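You operate a simulated robot arm through the tools that you are given. There is no shell and no other tool. Be economical: measure what you need, move in short steps, check, and stop when the job is done.

You run a simulated two-armed robot. Do the job below in one go: nothing can be reset, and whatever is moved stays where it is left.

JOB
Grease the end of the ticket's stub shaft, fit it into its roller, then push the plunger in.
Fine: grease from the purple tin; hold the roller for the fit and the push; stand it in the purple tray. Set down upright: what you pick out.

It is judged by the outcome, as a careful person would: the job done as asked, and still so three seconds after it is handed in. It fails if anything else is knocked over, pushed out of place, dropped, spilled or broken.

ROBOT AND FRAMES
Two 7-joint arms with two-finger parallel grippers on one trunk, on a base that drives. Base frame: it is fixed to the floor where the robot stands at the start and does not move with it; the origin is under the middle of the robot, x ahead of it, y to its left, z up. Units: mm, rad, N and s.
The left shoulder is at the start at [60, 143, 937], the right one opposite. With the tool pointing down near the work surface each hand reaches from about 320 to 740 mm from the robot's upright axis, wherever it stands, measured 20 degrees to its own side. Places, roughly: bore of the yellow banded roller [700, 200, 900]; plunger of the blue banded roller [500, 500, 900]; plunger of the green banded roller [600, 300, 900]; plunger of the yellow banded roller [700, 200, 900]; purple grease tin [1000, 100, 800]; purple parts tray [400, 600, 800]. Payload 1.57 kg a hand.
Tool frame (each hand has its own): the origin (TCP) lies between the finger pads and is the grasp point; the fingertips stand 30 mm ahead of it; z points along the fingers, y is the line along which they close. Largest opening 110 mm; finger width 24, thickness 12; the body of the gripper, 48 by 112 mm, starts 78 mm behind the TCP.
Orientation is that of the tool frame in the base frame, as [roll, pitch, yaw] about the fixed x, y, z axes, in that order (R = Rz(yaw) Ry(pitch) Rx(roll)). With the fingers straight down and closing along the base's y, the tool's x points along the base's -x, its y along +y and its z along -z.

CONTROLS
- The arms move only by the tool jog_arm. It takes "left_deltas", "right_deltas" or both (then of equal length, played together; a hand with none holds still); each is a list of rows, each an object of numbers (a shift or turn left out is 0, a gripper value left out holds the last): "x", "y", "z": the shift along the tool's x, y, z in units of 25 mm (1.0 is 25 mm); "ax", "ay", "az": the turn, a rotation vector about the tool's x, y, z in units of 6 degrees (1.0 is 6 degrees). In form: [{"x": .., "y": .., "z": .., "ax": .., "ay": .., "az": ..}, ...]. A call has 1 to 12 rows; each row shifts and turns the commanded pose from where the row before left it, along the tool's axes as they then stand. "left_jaw" and "right_jaw" are, for a hand that has rows, the finger opening in mm, from 0 to 110, set as the call begins (left out, the last holds). A call with a number of a shift or a turn outside -1 to 1 is refused whole. A row lasts 0.2 s, in which the tool goes at most 50 mm and 0.15 rad; a call with a longer step from one row to the next is refused whole, and so is a gripper value outside its range. Where a pose cannot be reached the arm comes as near as it can. A force on the tool above 60 N (or 10 N above the force at the start of the call, whichever is more), or a blocked arm, ends the call early, and 0.2 s more pass. Each finger travels about 45 mm/s and halts on what it meets, pressing with about 31 N; the grip force reading is that of the motor and also rises with nothing between the fingers. The clock runs only during rows and for 0.2 s after the last one: add rows that do not move to give the fingers time. The reply holds the time, the measured pose of the TCP, the force on the tool along the base axes, the opening and the grip force, in the units named above and with some noise, with the torque about the TCP (base axes, N m) and any sound that the robot's microphone picked up, and new pictures: "show" is both (left out), scene, wrist or none (wrist: the cameras of the hands that moved).
- Cameras (640 x 400 px; columns grow to the right, rows downward): "scene" is now at [41.2, 38.6, 1547.9]; the picture's right is [0.46, -0.89, 0.00], its down [-0.65, -0.34, -0.68] and it looks along [0.61, 0.32, -0.73] (base axes); focal length 257 px, centre (320, 200). "left" rides on the left gripper at [70, -16, -141] in its tool frame; the picture's right is [0.23, 0.97, 0.00], its down [-0.86, 0.20, -0.48] and it looks along [-0.47, 0.11, 0.88] (tool axes); focal length 222 px, centre (320, 200). "right" rides on the right gripper at [70, 16, -141] in its tool frame; the picture's right is [-0.23, 0.97, 0.00], its down [-0.86, -0.20, -0.48] and it looks along [-0.47, -0.11, 0.88] (tool axes); focal length 222 px, centre (320, 200). There is no depth. A picture from a camera that has moved, and an enlarged one, comes with that camera's place and axes in the base frame and with its lens.
- lift_body(by): slides the trunk up (or, below 0, down) by that many mm; the arms and the scene camera ride with it, the base frame stays. It gives what a move gives, with no picture.
- base_move(legs): drives the robot by 1 to 6 legs, each [ahead, left, turn to the left] in mm, mm and rad, along the robot's own axes; the way and the turn of a leg run together, so that a leg with both is an arc; at most 1500 mm and 3.142 rad a leg. The arms and the cameras ride along, it lands a little off, and it stops where it bumps. It gives what a move gives, and a new picture of the scene camera.
- head_to(pan, tilt): turns the head with the scene camera to pan (to the left, within 1.501 rad either way) and tilt (down, from -0.506 to 1.204), counted from straight ahead of the robot. It gives what a move gives, and a new picture of the scene camera.
- zoom(camera, box): a new picture of the part [left, top, right, bottom] of that camera's present view, enlarged. It takes no simulated time.
- sign_off(): hands the job in; it is judged then, once.

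Go step by step. Nothing tells you exact positions but the pictures and the camera data: compare them with the known pose of the tool, close in by small moves and look again before you grip or let go. The budget is 120 turns and 260 pictures, counting those below and the enlarged ones. Unless the task says otherwise, let go and move clear before handing in, and close with one line.

The tools are called after "Request:" by a JSON object that holds its "name" and its "arguments". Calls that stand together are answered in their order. jog_arm: Moves the arms, as the interface text tells. Its arguments: {"type":"object","properties":{"left_deltas":{"type":"array","items":{"type":"object","properties":{"x":{"type":"number"},"y":{"type":"number"},"z":{"type":"number"},"ax":{"type":"number"},"ay":{"type":"number"},"az":{"type":"number"}}}},"left_jaw":{"type":"number"},"right_deltas":{"type":"array","items":{"type":"object","properties":{"x":{"type":"number"},"y":{"type":"number"},"z":{"type":"number"},"ax":{"type":"number"},"ay":{"type":"number"},"az":{"type":"number"}}}},"right_jaw":{"type":"number"},"show":{"type":"string","enum":["both","scene","wrist","none"]}},"required":[]} The other tools are called the same way: lift_body (by) slides the trunk up or down; base_move (legs) drives the base; head_to (pan, tilt) turns the head that bears the scene camera; zoom (camera, box) takes an enlarged picture of a part of a camera's view; sign_off () hands the job in.

At the start:

```text
t: 0.0
left_eef_pos: [338.1, 314.0, 1126.3]
left_ee_rot: [-3.141, -0.001, -3.141]
left_contact_force: [0.8, 0.2, 0.7]
left_ft_torque: [0.0, -0.03, 0.01]
left_width: 109.9
left_gripper_force: 0.0
right_eef_pos: [390.9, -5.1, 1079.1]
right_ee_rot: [3.142, 0.0, -3.141]
right_contact_force: [-0.1, -0.6, 0.7]
right_ft_torque: [-0.03, 0.0, -0.01]
right_width: 109.8
right_gripper_force: 0.1
trunk travel left (down, up): [-535.0, 55.0]
robot x, y, heading: [-3.2, 3.4, 0.002]
head pan, tilt: [0.48, 0.817]
```

scene: 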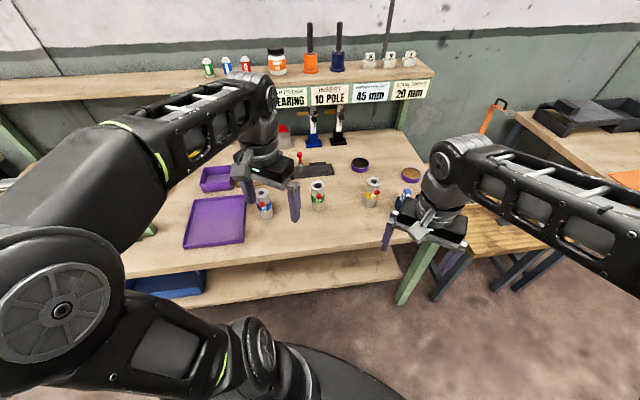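
right: 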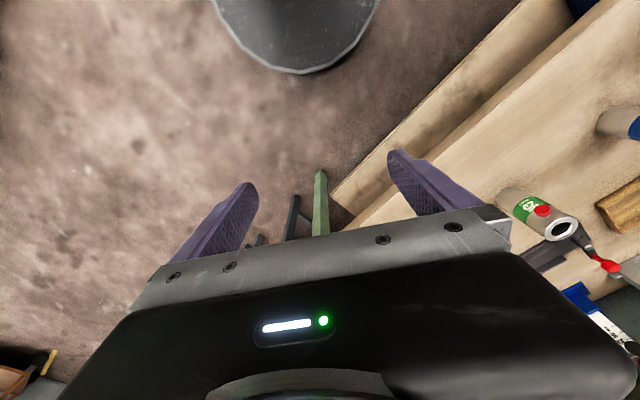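
left: 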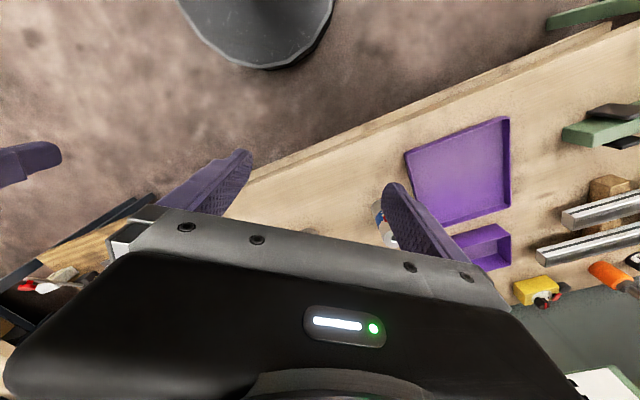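

I see a bench with three banded rollers, stub shafts standing behind them, a purple tray and two grease tins. I'll enlarge the scene to find the ticket and read the labels.

Request:
{"name": "zoom", "arguments": {"camera": "scene", "box": [180, 120, 440, 260]}}

Request:
{"name": "zoom", "arguments": {"camera": "scene", "box": [190, 15, 440, 155]}}

```text
2.46 times, centred on (310, 190) of scene
camera zoom: at [41.2, 38.6, 1547.9], right [0.46, -0.89, 0.0], down [-0.65, -0.34, -0.68], along [0.61, 0.32, -0.73], focal length 632 px, centre (345, 225)
```

zoom: 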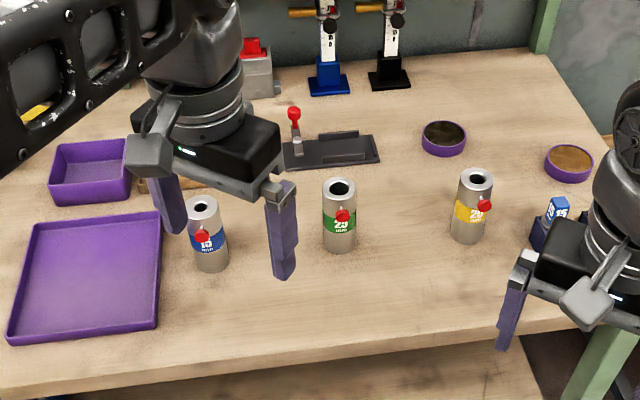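

```text
2.56 times, centred on (315, 85) of scene
camera zoom: at [41.2, 38.6, 1547.9], right [0.46, -0.89, 0.0], down [-0.65, -0.34, -0.68], along [0.61, 0.32, -0.73], focal length 658 px, centre (333, 494)
```

zoom: 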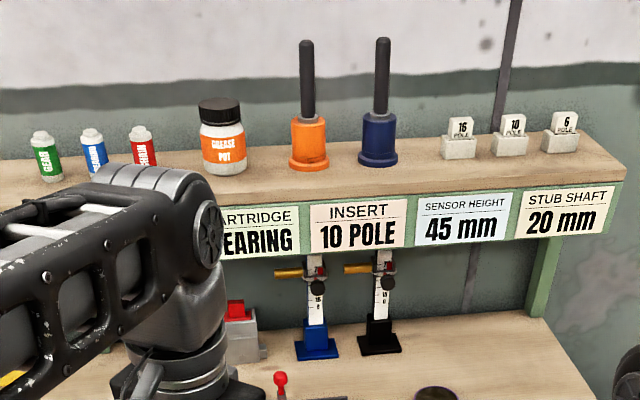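

The ticket says stub shaft 20 mm, which matches the yellow-banded roller. I still need to find the stub shafts and tell the two purple tins apart, so I'll raise the hands and turn the head.

Request:
{"name": "jog_arm", "arguments": {"left_deltas": [{"z": -1}, {"z": -1, "y": 1}, {"z": -1, "y": 1}, {"z": -1, "y": 1}, {"y": 1}, {"y": 1}], "right_deltas": [{"z": -1}, {"z": -1, "y": -1}, {"z": -1, "y": -1}, {"y": -1}, {"y": -1}, {"y": -1}], "show": "none"}}

Request:
{"name": "head_to", "arguments": {"pan": 0.2, "tilt": 0.75}}

```text
t: 1.4
left_eef_pos: [356.7, 408.5, 1134.7]
left_ee_rot: [3.141, 0.001, -3.141]
left_contact_force: [0.6, 0.0, 0.3]
left_ft_torque: [-0.04, 0.0, -0.01]
left_width: 110.2
left_gripper_force: 0.1
left hand out of reach, approached as far as the arm can: row 1, 2, 3, 4
right_eef_pos: [390.5, -101.0, 1120.1]
right_ee_rot: [-3.141, 0.0, 3.14]
right_contact_force: [0.1, 0.4, -0.4]
right_ft_torque: [-0.01, -0.04, 0.05]
right_width: 110.1
right_gripper_force: 0.1
right hand out of reach, approached as far as the arm can: row 2, 3
trunk travel left (down, up): [-535.0, 55.0]
robot x, y, heading: [1.8, 5.2, -0.007]
head pan, tilt: [0.48, 0.817]
```

```text
t: 2.2
left_eef_pos: [357.0, 408.0, 1134.6]
left_ee_rot: [3.141, 0.0, -3.141]
left_contact_force: [0.1, -0.9, -0.3]
left_ft_torque: [0.01, -0.03, -0.03]
left_width: 110.2
left_gripper_force: 0.0
right_eef_pos: [390.5, -99.4, 1120.0]
right_ee_rot: [-3.142, 0.001, -3.139]
right_contact_force: [0.0, 0.7, -0.4]
right_ft_torque: [0.02, 0.02, 0.02]
right_width: 109.7
right_gripper_force: 0.1
trunk travel left (down, up): [-535.0, 55.0]
robot x, y, heading: [0.2, 1.7, 0.0]
head pan, tilt: [0.201, 0.75]
camera scene: at [51.6, 18.2, 1553.3], right [0.2, -0.98, 0.0], down [-0.67, -0.14, -0.73], along [0.72, 0.15, -0.68], focal length 257 px, centre (320, 200)
```

scene: 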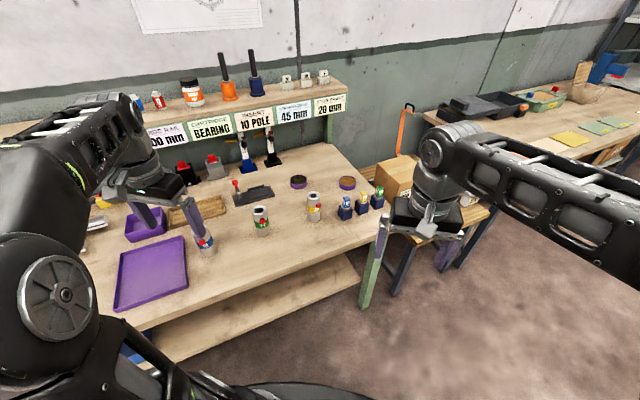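

Request:
{"name": "zoom", "arguments": {"camera": "scene", "box": [285, 160, 405, 235]}}

Request:
{"name": "zoom", "arguments": {"camera": "scene", "box": [80, 70, 360, 245]}}

```text
5.33 times, centred on (345, 198) of scene
camera zoom: at [51.6, 18.2, 1553.3], right [0.2, -0.98, 0.0], down [-0.67, -0.14, -0.73], along [0.72, 0.15, -0.68], focal length 1370 px, centre (187, 213)
```

zoom: 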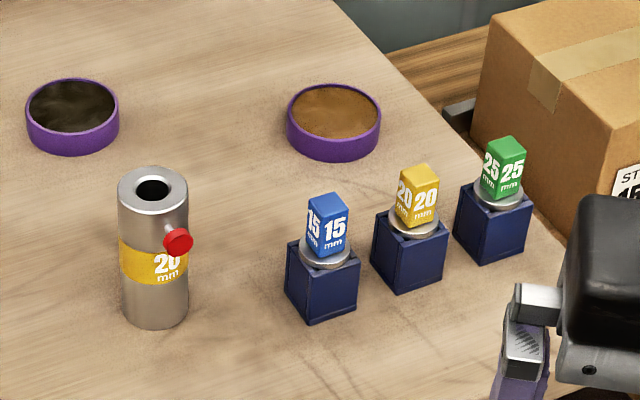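

```text
2.29 times, centred on (220, 158) of scene
camera zoom: at [51.6, 18.2, 1553.3], right [0.2, -0.98, 0.0], down [-0.67, -0.14, -0.73], along [0.72, 0.15, -0.68], focal length 587 px, centre (549, 297)
```

zoom: 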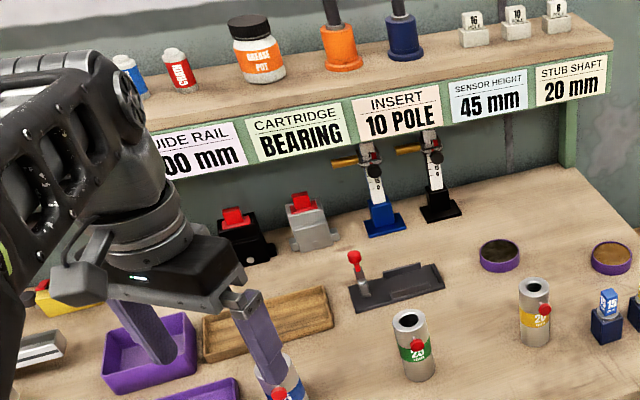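

The right-hand purple tin, at about (980, 83), holds fresh brown grease and matches the listed place. The 20 mm shaft is the yellow cap in the middle blue holder, near (829, 5), and the yellow roller is near (744, 187) with its plunger facing the bench front. The bench is turned about 0.64 rad, so I'll square up to it in front of the roller and shafts.

Request:
{"name": "base_move", "arguments": {"legs": [[0, 0, 0.642], [0, -380, 0], [170, 0, 0]]}}

Request:
{"name": "head_to", "arguments": {"pan": 0.0, "tilt": 0.9}}

```text
t: 7.4
left_eef_pos: [403.5, 340.8, 1133.7]
left_ee_rot: [3.141, -0.002, -2.503]
left_contact_force: [0.6, -0.4, 0.2]
left_ft_torque: [-0.03, 0.01, 0.02]
left_width: 110.0
left_gripper_force: 0.1
right_eef_pos: [735.1, -47.6, 1120.9]
right_ee_rot: [3.142, 0.0, -2.5]
right_contact_force: [0.0, 0.2, -0.1]
right_ft_torque: [-0.04, 0.01, -0.02]
right_width: 110.0
right_gripper_force: 0.0
trunk travel left (down, up): [-535.0, 55.0]
robot x, y, heading: [359.2, -200.5, 0.639]
head pan, tilt: [0.201, 0.75]
camera scene: at [394.1, -154.2, 1553.2], right [0.74, -0.67, 0.0], down [-0.46, -0.51, -0.73], along [0.49, 0.54, -0.68], focal length 257 px, centre (320, 200)
```

scene: 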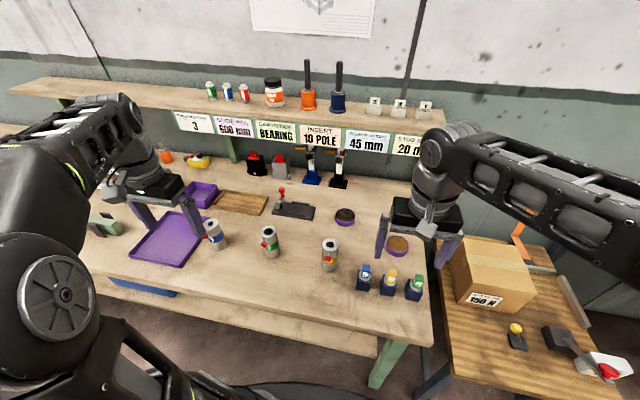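

```text
t: 8.1
left_eef_pos: [403.9, 339.3, 1134.3]
left_ee_rot: [-3.14, 0.0, -2.502]
left_contact_force: [0.1, -0.3, -0.7]
left_ft_torque: [0.02, -0.01, 0.0]
left_width: 110.1
left_gripper_force: 0.1
right_eef_pos: [734.2, -49.5, 1121.3]
right_ee_rot: [-3.141, 0.0, -2.501]
right_contact_force: [0.6, 0.0, -0.1]
right_ft_torque: [0.0, -0.01, 0.0]
right_width: 110.0
right_gripper_force: 0.0
trunk travel left (down, up): [-535.0, 55.0]
robot x, y, heading: [361.8, -198.2, 0.643]
head pan, tilt: [0.0, 0.901]
camera scene: at [398.0, -171.8, 1541.4], right [0.6, -0.8, 0.0], down [-0.63, -0.47, -0.62], along [0.5, 0.37, -0.78], focal length 257 px, centre (320, 200)
```

scene: 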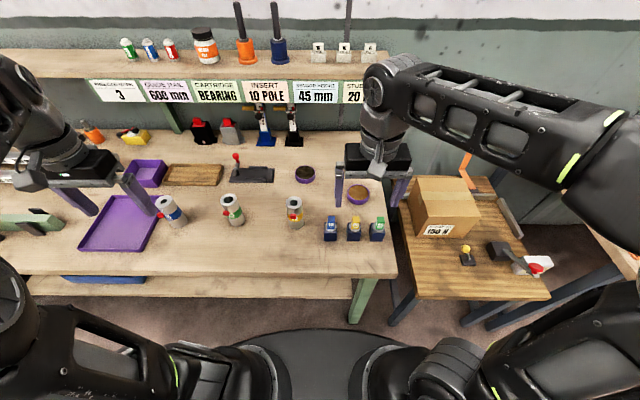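

The base sits well. I'll enlarge the work area to measure it.

Request:
{"name": "zoom", "arguments": {"camera": "scene", "box": [270, 155, 400, 245]}}

Request:
{"name": "zoom", "arguments": {"camera": "right", "box": [0, 0, 640, 400]}}

```text
4.44 times, centred on (335, 200) of scene
camera zoom: at [398.0, -171.8, 1541.4], right [0.6, -0.8, 0.0], down [-0.63, -0.47, -0.62], along [0.5, 0.37, -0.78], focal length 1142 px, centre (253, 200)
```

zoom: 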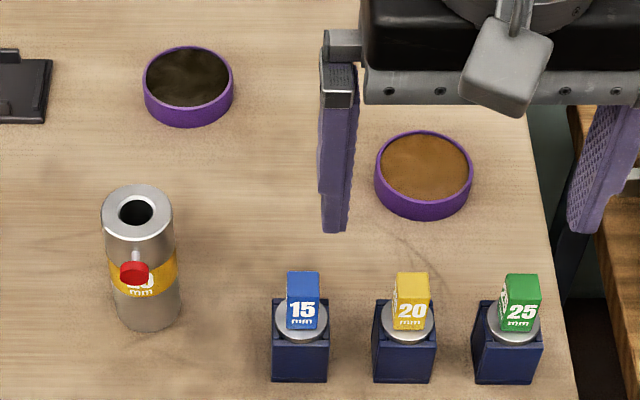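

```text
1.00 times, centred on (320, 200) of right
camera zoom: at [669.0, -77.2, 1262.0], right [-0.4, 0.92, 0.0], down [0.81, 0.35, 0.48], along [0.44, 0.19, -0.88], focal length 222 px, centre (320, 200)
```

zoom: 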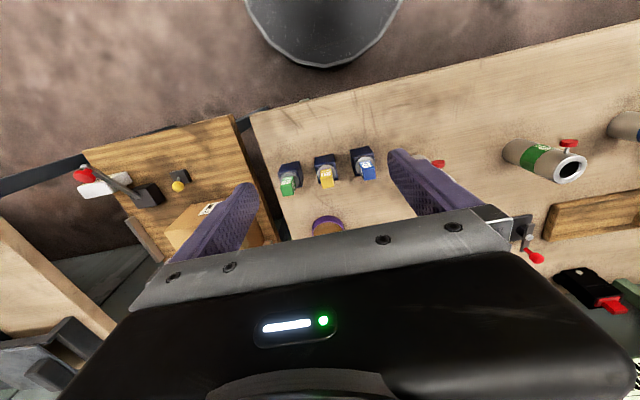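

Both tins hold grease, and the brown one matches the stated place. Next I'll zoom the right wrist camera to triangulate the 20 mm cap.

Request:
{"name": "zoom", "arguments": {"camera": "right", "box": [265, 140, 425, 240]}}

Request:
{"name": "zoom", "arguments": {"camera": "scene", "box": [320, 205, 392, 250]}}

```text
4.00 times, centred on (345, 190) of right
camera zoom: at [669.0, -77.2, 1262.0], right [-0.4, 0.92, 0.0], down [0.81, 0.35, 0.48], along [0.44, 0.19, -0.88], focal length 888 px, centre (220, 240)
```

zoom: 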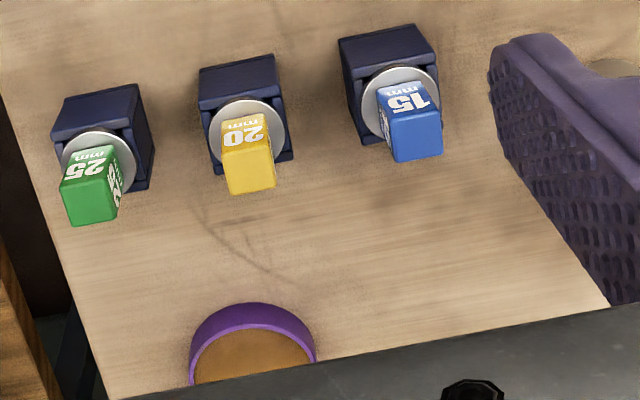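

```text
8.89 times, centred on (356, 228) of scene
camera zoom: at [398.0, -171.8, 1541.4], right [0.6, -0.8, 0.0], down [-0.63, -0.47, -0.62], along [0.5, 0.37, -0.78], focal length 2284 px, centre (0, -44)
```

zoom: 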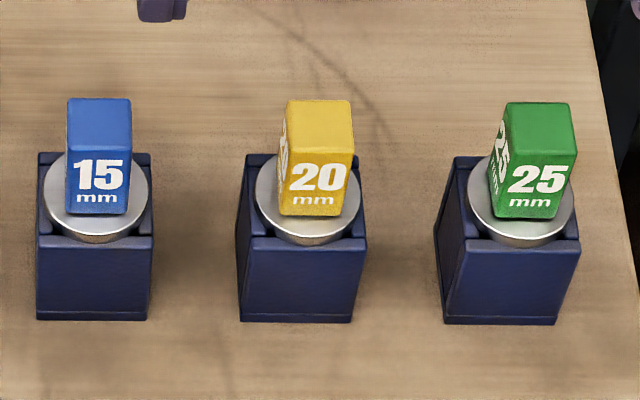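

The 20 mm cap is about 25×25×39 mm with its top near z 895, at about (819, 3), and square to the bench. I'll bring the right hand above it.

Request:
{"name": "jog_arm", "arguments": {"right_deltas": [{"x": -1, "y": -0.1}, {"x": -1, "y": -0.1}, {"x": -1, "y": -0.1}, {"x": -1, "y": -0.06}, {"z": 1}, {"z": 1}, {"z": 1}, {"z": 1}, {"z": 0.5}], "right_jaw": 60}}

```text
t: 10.1
left_eef_pos: [404.1, 339.5, 1134.2]
left_ee_rot: [3.141, -0.001, -2.503]
left_contact_force: [0.7, -0.1, -0.5]
left_ft_torque: [0.0, 0.0, 0.01]
left_width: 109.9
left_gripper_force: 0.1
right_eef_pos: [819.4, 4.5, 1007.5]
right_ee_rot: [-3.142, 0.0, -2.503]
right_contact_force: [-0.5, 0.7, -0.6]
right_ft_torque: [-0.03, 0.03, 0.0]
right_width: 60.1
right_gripper_force: 0.1
trunk travel left (down, up): [-535.0, 55.0]
robot x, y, heading: [361.6, -200.8, 0.644]
head pan, tilt: [0.0, 0.901]
camera scene: at [398.3, -171.9, 1541.4], right [0.6, -0.8, 0.0], down [-0.63, -0.47, -0.62], along [0.5, 0.37, -0.78], focal length 257 px, centre (320, 200)
camera right: at [754.9, -24.7, 1149.1], right [-0.4, 0.92, 0.0], down [0.81, 0.35, 0.48], along [0.44, 0.19, -0.88], focal length 222 px, centre (320, 200)
```

scene: 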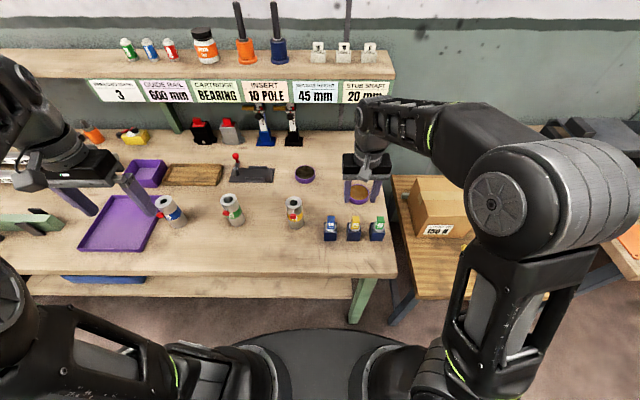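
right: 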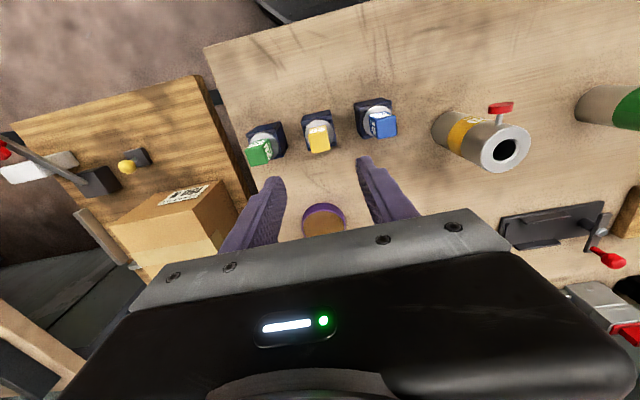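

Request:
{"name": "zoom", "arguments": {"camera": "right", "box": [280, 95, 360, 145]}}

Request:
{"name": "zoom", "arguments": {"camera": "right", "box": [420, 85, 540, 185]}}

```text
8.00 times, centred on (320, 120) of right
camera zoom: at [754.9, -24.7, 1149.1], right [-0.4, 0.92, 0.0], down [0.81, 0.35, 0.48], along [0.44, 0.19, -0.88], focal length 1777 px, centre (320, 840)
```

zoom: 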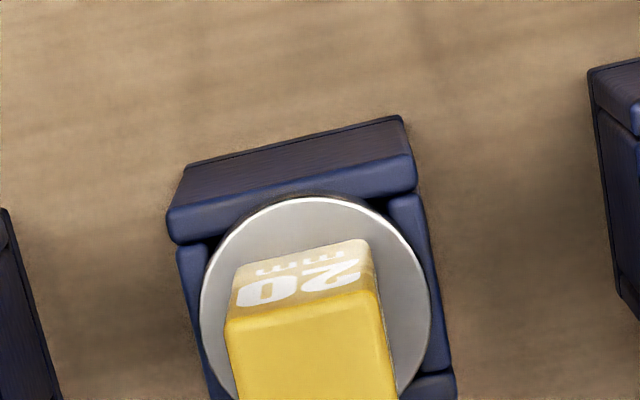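

```text
4.00 times, centred on (480, 135) of right
camera zoom: at [754.9, -24.7, 1149.1], right [-0.4, 0.92, 0.0], down [0.81, 0.35, 0.48], along [0.44, 0.19, -0.88], focal length 888 px, centre (-320, 460)
```

zoom: 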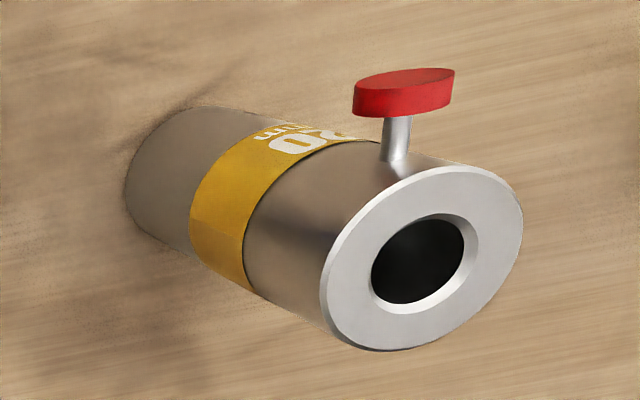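

Request:
{"name": "zoom", "arguments": {"camera": "right", "box": [280, 110, 360, 160]}}

```text
8.00 times, centred on (320, 135) of right
camera zoom: at [754.9, -24.7, 1149.1], right [-0.4, 0.92, 0.0], down [0.81, 0.35, 0.48], along [0.44, 0.19, -0.88], focal length 1777 px, centre (320, 720)
```

zoom: 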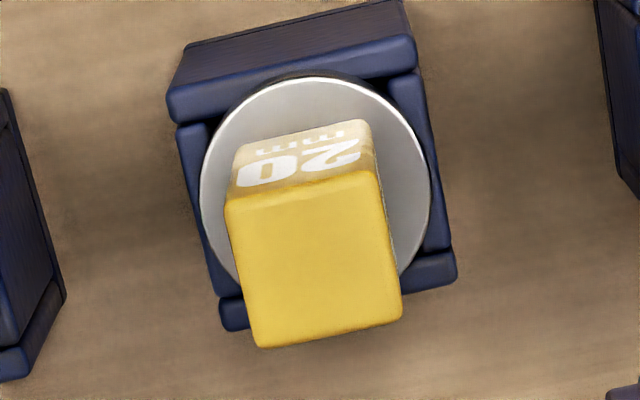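

Request:
{"name": "jog_arm", "arguments": {"right_deltas": [{"z": 1}, {"z": 1}, {"z": 0.5}], "show": "wrist"}}

Request:
{"name": "zoom", "arguments": {"camera": "right", "box": [270, 90, 370, 190]}}

Request:
{"name": "zoom", "arguments": {"camera": "scene", "box": [320, 175, 400, 245]}}

```text
t: 10.9
left_eef_pos: [403.2, 340.1, 1134.1]
left_ee_rot: [3.142, 0.0, -2.503]
left_contact_force: [0.3, 0.1, -0.3]
left_ft_torque: [0.02, 0.02, -0.02]
left_width: 110.3
left_gripper_force: 0.0
right_eef_pos: [821.2, 4.0, 946.8]
right_ee_rot: [3.141, 0.001, -2.502]
right_contact_force: [0.1, -0.2, 0.3]
right_ft_torque: [-0.02, 0.01, -0.02]
right_width: 60.3
right_gripper_force: 0.1
trunk travel left (down, up): [-535.0, 55.0]
robot x, y, heading: [359.6, -199.5, 0.639]
head pan, tilt: [0.0, 0.901]
camera right: at [755.8, -24.6, 1087.1], right [-0.4, 0.92, 0.0], down [0.81, 0.35, 0.48], along [0.44, 0.19, -0.88], focal length 222 px, centre (320, 200)
```

right: 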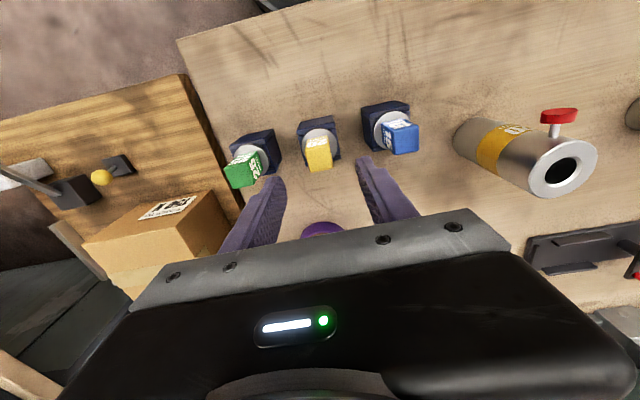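

```text
4.00 times, centred on (320, 140) of right
camera zoom: at [755.8, -24.6, 1087.1], right [-0.4, 0.92, 0.0], down [0.81, 0.35, 0.48], along [0.44, 0.19, -0.88], focal length 888 px, centre (320, 440)
```

zoom: 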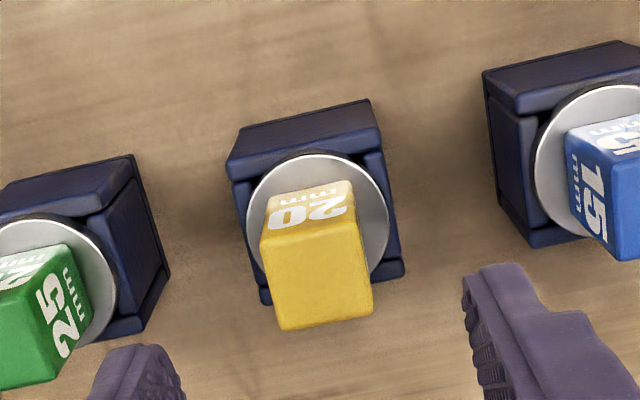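

```text
5.71 times, centred on (360, 210) of scene
camera zoom: at [398.2, -171.8, 1541.4], right [0.6, -0.8, 0.0], down [-0.63, -0.47, -0.62], along [0.5, 0.37, -0.78], focal length 1468 px, centre (91, 143)
```

zoom: 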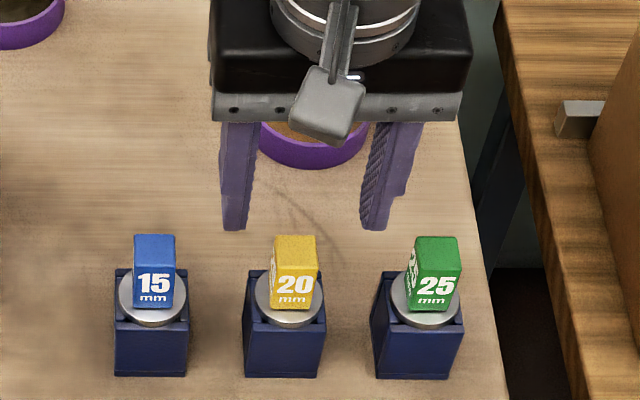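

Triangulation puts the cap top near z 897, about 9.5 mm toward me from the finger axis. I'll correct and lower so the tips stop just above the flange.

Request:
{"name": "jog_arm", "arguments": {"right_deltas": [{"x": 0.38, "y": 0.04}, {"z": 0.8}, {"z": 0.7}], "show": "wrist"}}

Request:
{"name": "zoom", "arguments": {"camera": "right", "box": [270, 110, 370, 190]}}

Request:
{"name": "zoom", "arguments": {"camera": "scene", "box": [320, 175, 400, 245]}}

```text
t: 11.7
left_eef_pos: [403.5, 339.8, 1134.3]
left_ee_rot: [-3.142, -0.001, -2.504]
left_contact_force: [0.5, 0.0, 0.2]
left_ft_torque: [-0.03, 0.0, -0.03]
left_width: 110.2
left_gripper_force: 0.2
right_eef_pos: [812.2, -1.9, 908.1]
right_ee_rot: [-3.142, -0.001, -2.503]
right_contact_force: [-0.3, -0.1, -0.2]
right_ft_torque: [-0.01, -0.01, -0.01]
right_width: 60.1
right_gripper_force: 0.0
trunk travel left (down, up): [-535.0, 55.0]
robot x, y, heading: [360.2, -203.2, 0.636]
head pan, tilt: [0.0, 0.901]
camera right: at [746.6, -30.5, 1049.6], right [-0.4, 0.92, 0.0], down [0.81, 0.35, 0.48], along [0.44, 0.19, -0.88], focal length 222 px, centre (320, 200)
```

right: 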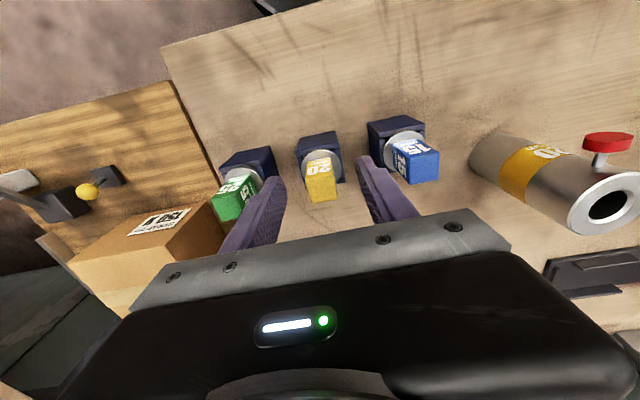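

```text
5.00 times, centred on (320, 150) of right
camera zoom: at [746.6, -30.5, 1049.6], right [-0.4, 0.92, 0.0], down [0.81, 0.35, 0.48], along [0.44, 0.19, -0.88], focal length 1111 px, centre (320, 450)
```

zoom: 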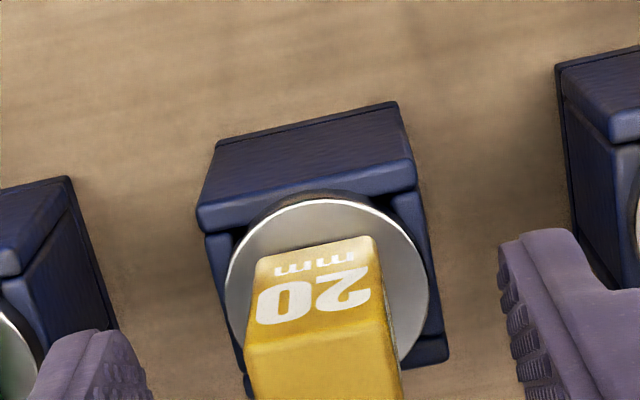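

```text
5.71 times, centred on (360, 210) of scene
camera zoom: at [398.1, -171.8, 1541.4], right [0.6, -0.8, 0.0], down [-0.63, -0.47, -0.62], along [0.5, 0.37, -0.78], focal length 1468 px, centre (91, 143)
```

zoom: 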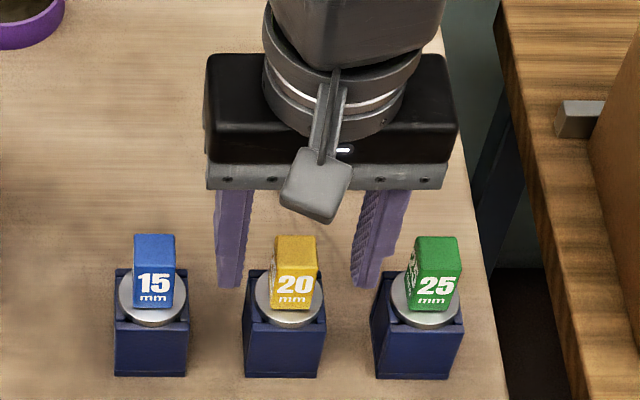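

Request:
{"name": "jog_arm", "arguments": {"right_deltas": [{}, {"z": 0.3}, {"z": 0.3}], "right_jaw": 46, "show": "none"}}

Request:
{"name": "zoom", "arguments": {"camera": "right", "box": [270, 130, 370, 220]}}

Request:
{"name": "zoom", "arguments": {"camera": "scene", "box": [330, 200, 390, 240]}}

```text
t: 12.5
left_eef_pos: [403.3, 339.4, 1133.7]
left_ee_rot: [3.141, 0.0, -2.502]
left_contact_force: [0.4, 0.0, -0.3]
left_ft_torque: [0.02, -0.05, 0.02]
left_width: 110.3
left_gripper_force: 0.0
right_eef_pos: [812.2, -0.7, 893.0]
right_ee_rot: [3.141, 0.001, -2.503]
right_contact_force: [0.3, -0.8, 0.6]
right_ft_torque: [0.01, 0.01, 0.0]
right_width: 46.0
right_gripper_force: 0.0
trunk travel left (down, up): [-535.0, 55.0]
robot x, y, heading: [362.2, -204.9, 0.637]
head pan, tilt: [0.0, 0.901]
```

```text
4.44 times, centred on (320, 175) of right
camera zoom: at [746.6, -29.7, 1034.7], right [-0.4, 0.92, 0.0], down [0.8, 0.35, 0.48], along [0.44, 0.19, -0.88], focal length 987 px, centre (320, 311)
```

zoom: 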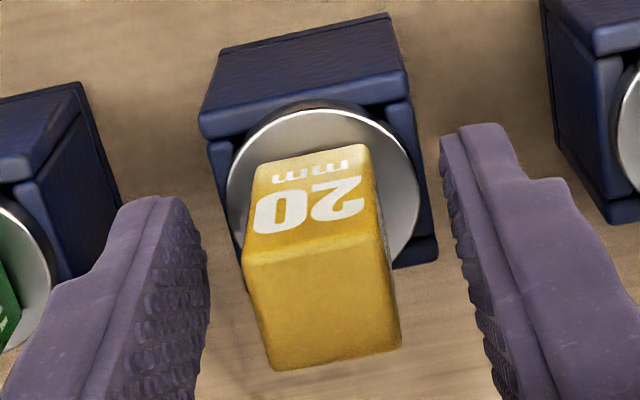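

```text
10.00 times, centred on (360, 220) of scene
camera zoom: at [398.1, -171.8, 1541.4], right [0.6, -0.8, 0.0], down [-0.63, -0.47, -0.62], along [0.5, 0.37, -0.78], focal length 2569 px, centre (-80, 0)
```

zoom: 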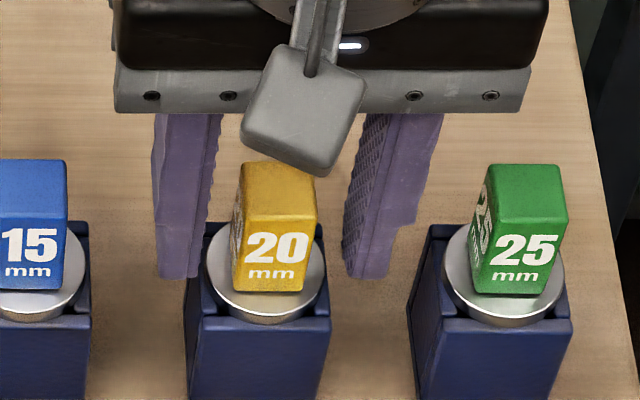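

The fingers straddle the cap just above the flange, so I'll close and lift.

Request:
{"name": "jog_arm", "arguments": {"right_deltas": [{}, {}, {}, {}], "right_jaw": 10, "show": "none"}}

Request:
{"name": "zoom", "arguments": {"camera": "right", "box": [270, 130, 370, 220]}}

Request:
{"name": "zoom", "arguments": {"camera": "scene", "box": [330, 200, 390, 240]}}

```text
t: 13.5
left_eef_pos: [404.5, 340.4, 1133.2]
left_ee_rot: [-3.141, 0.001, -2.503]
left_contact_force: [0.0, -0.5, 0.4]
left_ft_torque: [0.02, -0.02, 0.01]
left_width: 110.3
left_gripper_force: 0.1
right_eef_pos: [811.6, -0.9, 893.9]
right_ee_rot: [-3.141, 0.0, -2.501]
right_contact_force: [-0.2, -0.2, 0.8]
right_ft_torque: [0.06, -0.03, 0.03]
right_width: 21.6
right_gripper_force: 30.9
trunk travel left (down, up): [-535.0, 55.0]
robot x, y, heading: [359.2, -203.6, 0.641]
head pan, tilt: [0.0, 0.901]
```

```text
4.44 times, centred on (320, 175) of right
camera zoom: at [746.5, -29.6, 1034.7], right [-0.4, 0.92, 0.0], down [0.81, 0.35, 0.48], along [0.44, 0.19, -0.88], focal length 987 px, centre (320, 311)
```

zoom: 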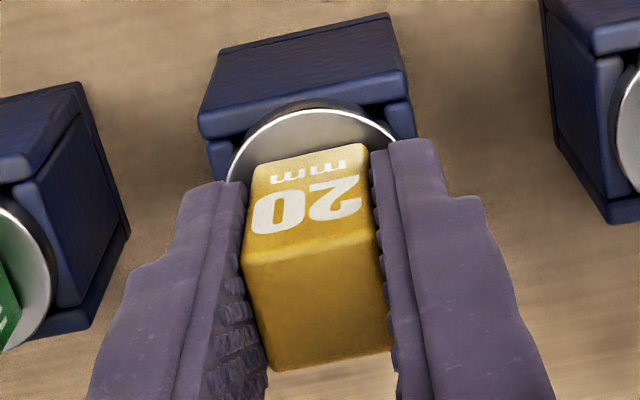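

```text
10.00 times, centred on (360, 220) of scene
camera zoom: at [398.0, -171.7, 1541.4], right [0.6, -0.8, 0.0], down [-0.63, -0.47, -0.62], along [0.5, 0.37, -0.78], focal length 2569 px, centre (-80, 0)
```

zoom: 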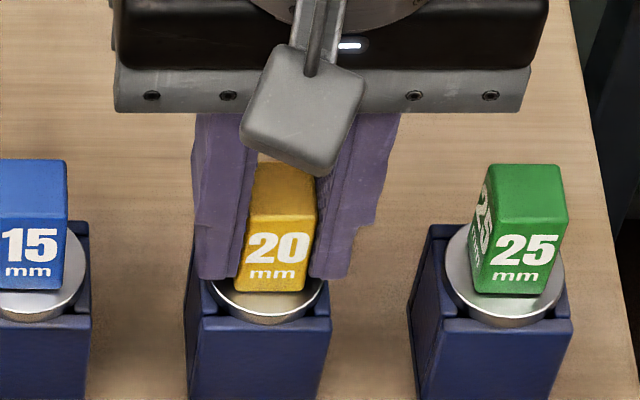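

Gripped at 21.6 mm. I'll lift straight up and look at the shaft end.

Request:
{"name": "jog_arm", "arguments": {"right_deltas": [{"z": -0.5}, {"z": -1}, {"z": -1}, {"z": -1}, {"z": -1}, {"z": -0.5}]}}

Request:
{"name": "zoom", "arguments": {"camera": "scene", "box": [320, 140, 400, 240]}}

```text
t: 14.9
left_eef_pos: [403.6, 340.4, 1134.5]
left_ee_rot: [-3.141, 0.0, -2.504]
left_contact_force: [0.1, 0.3, 0.5]
left_ft_torque: [0.0, 0.0, 0.0]
left_width: 109.9
left_gripper_force: 0.0
right_eef_pos: [812.4, -0.6, 1018.5]
right_ee_rot: [-3.141, -0.001, -2.504]
right_contact_force: [-0.8, 0.9, -0.9]
right_ft_torque: [0.0, 0.0, 0.04]
right_width: 21.9
right_gripper_force: 31.0
trunk travel left (down, up): [-535.0, 55.0]
robot x, y, heading: [359.3, -204.3, 0.64]
head pan, tilt: [0.0, 0.901]
camera scene: at [398.2, -171.8, 1541.4], right [0.6, -0.8, 0.0], down [-0.63, -0.47, -0.62], along [0.5, 0.37, -0.78], focal length 257 px, centre (320, 200)
camera right: at [747.0, -29.5, 1159.7], right [-0.4, 0.92, 0.0], down [0.81, 0.35, 0.48], along [0.44, 0.19, -0.88], focal length 222 px, centre (320, 200)
```

scene: 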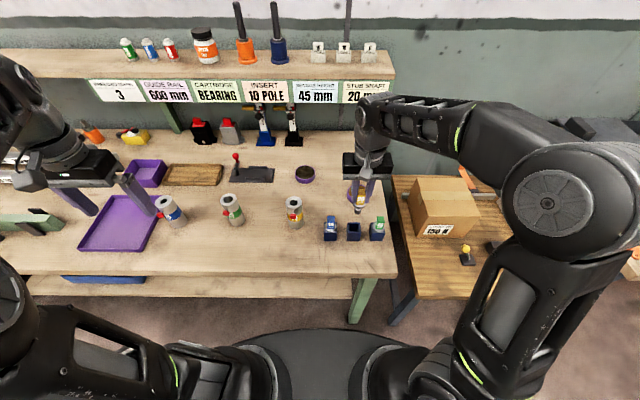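
right: 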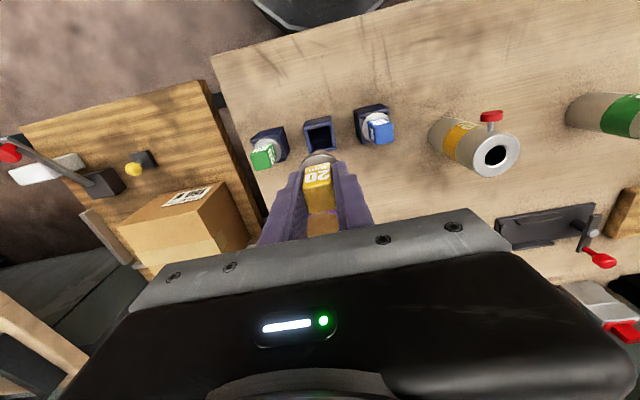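

```text
4.00 times, centred on (360, 190) of scene
camera zoom: at [398.2, -171.8, 1541.4], right [0.6, -0.8, 0.0], down [-0.63, -0.47, -0.62], along [0.5, 0.37, -0.78], focal length 1028 px, centre (160, 240)
```

zoom: 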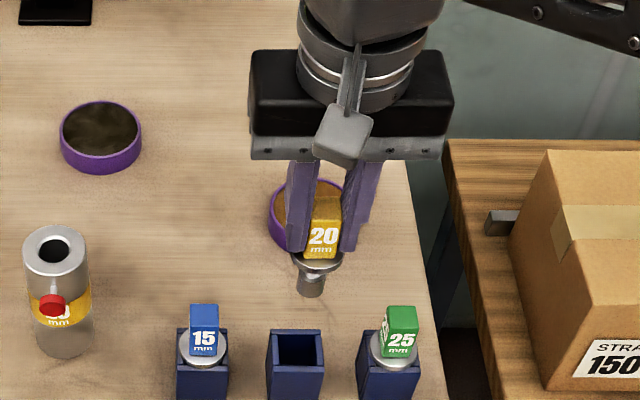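

Request:
{"name": "zoom", "arguments": {"camera": "scene", "box": [345, 180, 375, 220]}}

Request:
{"name": "zoom", "arguments": {"camera": "right", "box": [280, 130, 360, 240]}}

```text
10.00 times, centred on (360, 200) of scene
camera zoom: at [398.2, -171.8, 1541.4], right [0.6, -0.8, 0.0], down [-0.63, -0.47, -0.62], along [0.5, 0.37, -0.78], focal length 2569 px, centre (-80, 200)
```

zoom: 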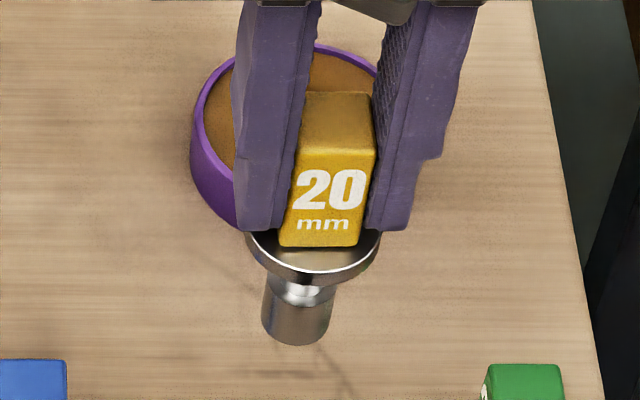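

```text
3.64 times, centred on (320, 185) of right
camera zoom: at [747.0, -29.5, 1159.7], right [-0.4, 0.92, 0.0], down [0.81, 0.35, 0.48], along [0.44, 0.19, -0.88], focal length 808 px, centre (320, 254)
```

zoom: 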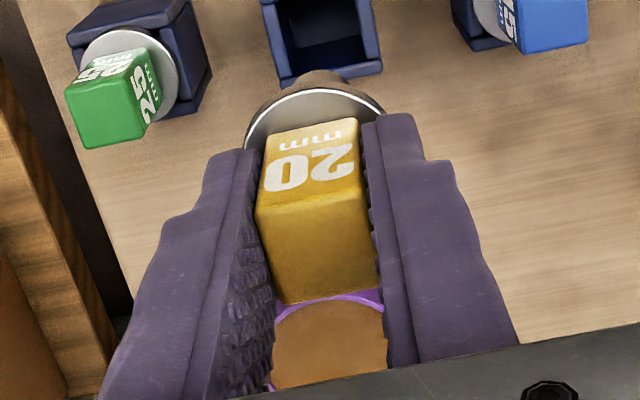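

The shaft is clear and its end sits about 77 mm below the TCP. I'll carry it over the brown grease tin at height.

Request:
{"name": "jog_arm", "arguments": {"right_deltas": [{"x": -0.9, "y": -0.17}, {"x": -0.9, "y": -0.17}, {"x": -0.9, "y": -0.17}, {"x": -0.9, "y": -0.17}, {"x": -0.9, "y": -0.17}, {"x": -0.9, "y": -0.17}, {"x": -0.9, "y": -0.17}, {"x": -0.86, "y": -0.17}, {"z": 1}, {"z": 0.6}]}}

Request:
{"name": "zoom", "arguments": {"camera": "scene", "box": [330, 130, 390, 220]}}

Request:
{"name": "zoom", "arguments": {"camera": "right", "box": [260, 110, 380, 230]}}

```text
t: 17.1
left_eef_pos: [403.3, 339.0, 1134.9]
left_ee_rot: [-3.139, 0.0, -2.503]
left_contact_force: [-0.3, -0.1, 0.2]
left_ft_torque: [0.03, 0.01, 0.01]
left_width: 110.0
left_gripper_force: 0.1
right_eef_pos: [955.7, 70.0, 978.4]
right_ee_rot: [-3.141, 0.001, -2.501]
right_contact_force: [0.5, 0.5, -2.0]
right_ft_torque: [0.0, -0.01, -0.04]
right_width: 21.7
right_gripper_force: 31.3
right hand out of reach, approached as far as the arm can: row 8
trunk travel left (down, up): [-535.0, 55.0]
robot x, y, heading: [360.6, -201.3, 0.64]
head pan, tilt: [0.0, 0.901]
camera scene: at [398.4, -172.0, 1541.4], right [0.6, -0.8, 0.0], down [-0.63, -0.47, -0.62], along [0.5, 0.37, -0.78], focal length 257 px, centre (320, 200)
camera right: at [890.8, 41.2, 1118.6], right [-0.4, 0.92, 0.0], down [0.81, 0.35, 0.48], along [0.44, 0.19, -0.88], focal length 222 px, centre (320, 200)
```

scene: 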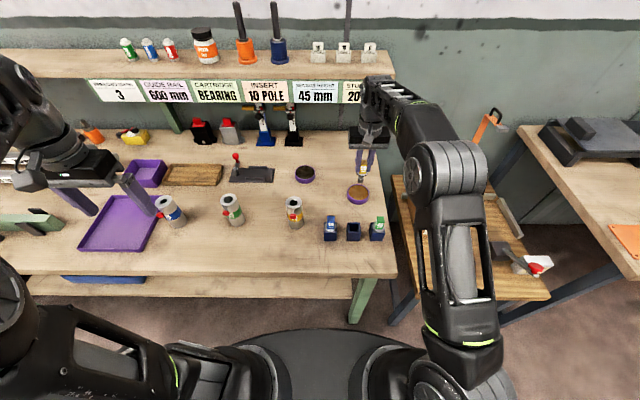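
right: 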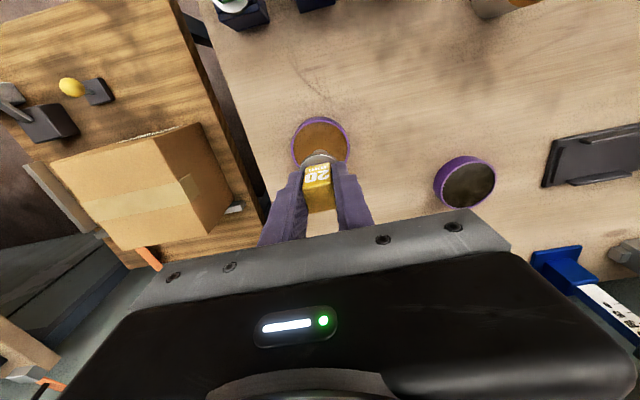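

```text
4.44 times, centred on (360, 175) of scene
camera zoom: at [398.4, -172.0, 1541.4], right [0.6, -0.8, 0.0], down [-0.63, -0.47, -0.62], along [0.5, 0.37, -0.78], focal length 1142 px, centre (142, 311)
```

zoom: 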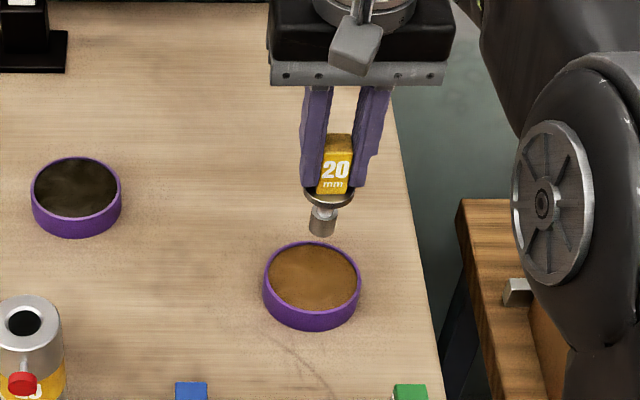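

```text
3.33 times, centred on (320, 170) of right
camera zoom: at [890.8, 41.2, 1118.6], right [-0.4, 0.92, 0.0], down [0.81, 0.35, 0.48], along [0.44, 0.19, -0.88], focal length 740 px, centre (320, 300)
```

zoom: 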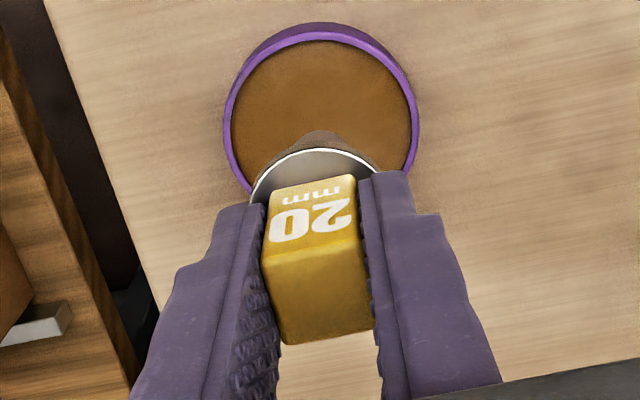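

Request:
{"name": "jog_arm", "arguments": {"right_deltas": [{"z": 1}, {"z": 1}, {"z": 0.6}]}}

Request:
{"name": "zoom", "arguments": {"camera": "scene", "box": [330, 160, 390, 210]}}

Request:
{"name": "zoom", "arguments": {"camera": "right", "box": [260, 110, 380, 230]}}

```text
t: 17.9
left_eef_pos: [404.4, 340.0, 1133.9]
left_ee_rot: [3.141, -0.001, -2.503]
left_contact_force: [0.6, -0.1, 0.0]
left_ft_torque: [-0.01, 0.04, -0.02]
left_width: 109.9
left_gripper_force: 0.0
right_eef_pos: [956.4, 69.2, 913.1]
right_ee_rot: [3.141, 0.001, -2.502]
right_contact_force: [0.1, 0.7, -2.5]
right_ft_torque: [0.05, 0.01, 0.0]
right_width: 21.4
right_gripper_force: 30.8
trunk travel left (down, up): [-535.0, 55.0]
robot x, y, heading: [362.4, -199.3, 0.637]
head pan, tilt: [0.0, 0.901]
camera scene: at [398.6, -171.7, 1541.4], right [0.6, -0.8, 0.0], down [-0.63, -0.47, -0.62], along [0.5, 0.37, -0.78], focal length 257 px, centre (320, 200)
camera right: at [891.2, 41.0, 1053.8], right [-0.4, 0.92, 0.0], down [0.81, 0.35, 0.48], along [0.44, 0.19, -0.88], focal length 222 px, centre (320, 200)
```

scene: 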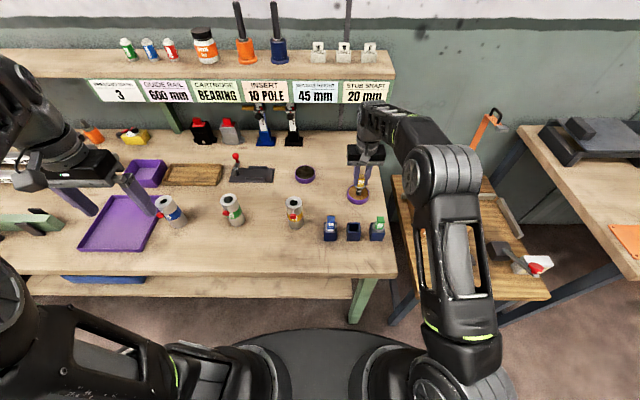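
right: 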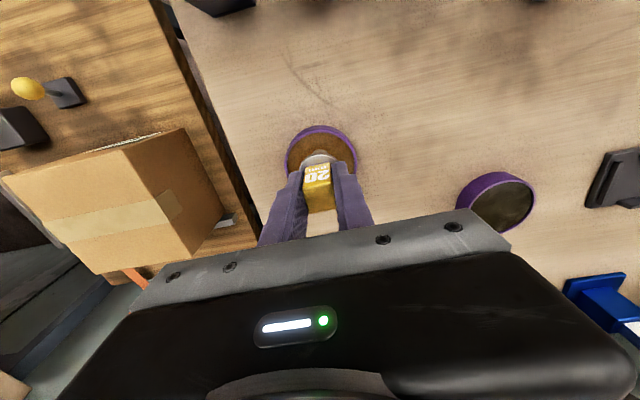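

```text
8.00 times, centred on (360, 185) of scene
camera zoom: at [398.6, -171.7, 1541.4], right [0.6, -0.8, 0.0], down [-0.63, -0.47, -0.62], along [0.5, 0.37, -0.78], focal length 2055 px, centre (0, 320)
```

zoom: 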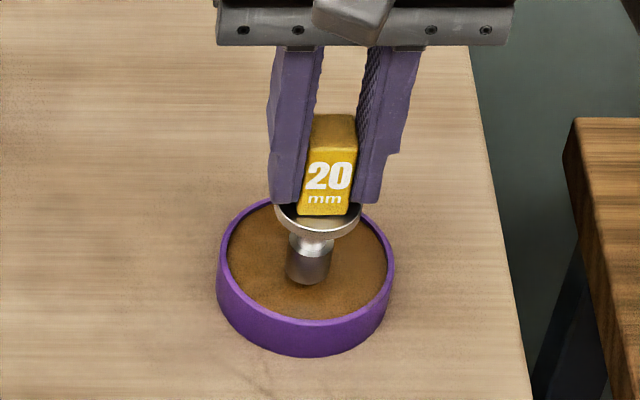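

```text
3.33 times, centred on (320, 170) of right
camera zoom: at [891.2, 41.0, 1053.8], right [-0.4, 0.92, 0.0], down [0.81, 0.35, 0.48], along [0.44, 0.19, -0.88], focal length 740 px, centre (320, 300)
```

zoom: 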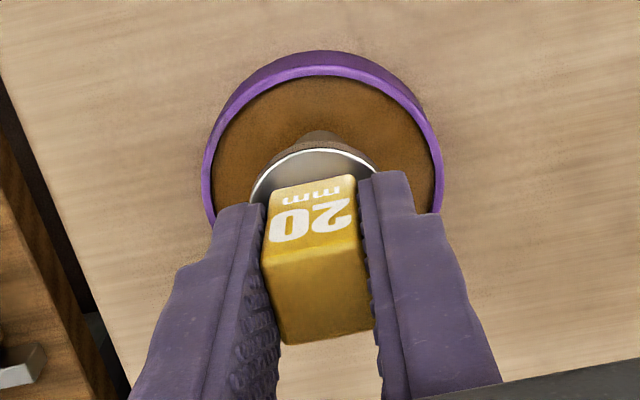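

The shaft is centred over the grease. I'll lower it in small steps, watching the force.

Request:
{"name": "jog_arm", "arguments": {"right_deltas": [{"z": 0.25}, {"z": 0.25}, {"z": 0.2}, {"z": 0.15}], "show": "none"}}

Request:
{"name": "zoom", "arguments": {"camera": "scene", "box": [330, 160, 390, 210]}}

```text
t: 18.9
left_eef_pos: [398.5, 337.2, 1135.8]
left_ee_rot: [-3.141, 0.005, -2.504]
left_contact_force: [0.8, 0.1, 0.4]
left_ft_torque: [0.01, 0.03, 0.02]
left_width: 110.1
left_gripper_force: 0.1
right_eef_pos: [956.2, 69.4, 901.0]
right_ee_rot: [3.14, 0.016, -2.503]
right_contact_force: [-1.0, -3.9, 57.7]
right_ft_torque: [-0.37, 0.03, 0.0]
right_width: 21.8
right_gripper_force: 30.5
trunk travel left (down, up): [-535.0, 55.0]
robot x, y, heading: [364.0, -198.5, 0.642]
head pan, tilt: [0.0, 0.901]
```

```text
8.00 times, centred on (360, 185) of scene
camera zoom: at [392.7, -174.7, 1542.4], right [0.6, -0.8, 0.0], down [-0.63, -0.47, -0.62], along [0.5, 0.37, -0.78], focal length 2055 px, centre (0, 320)
```

zoom: 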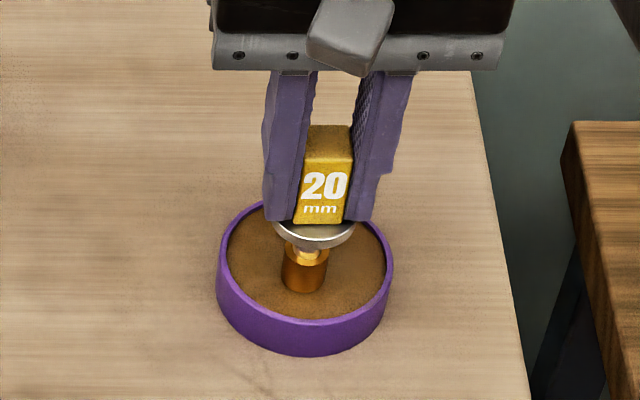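

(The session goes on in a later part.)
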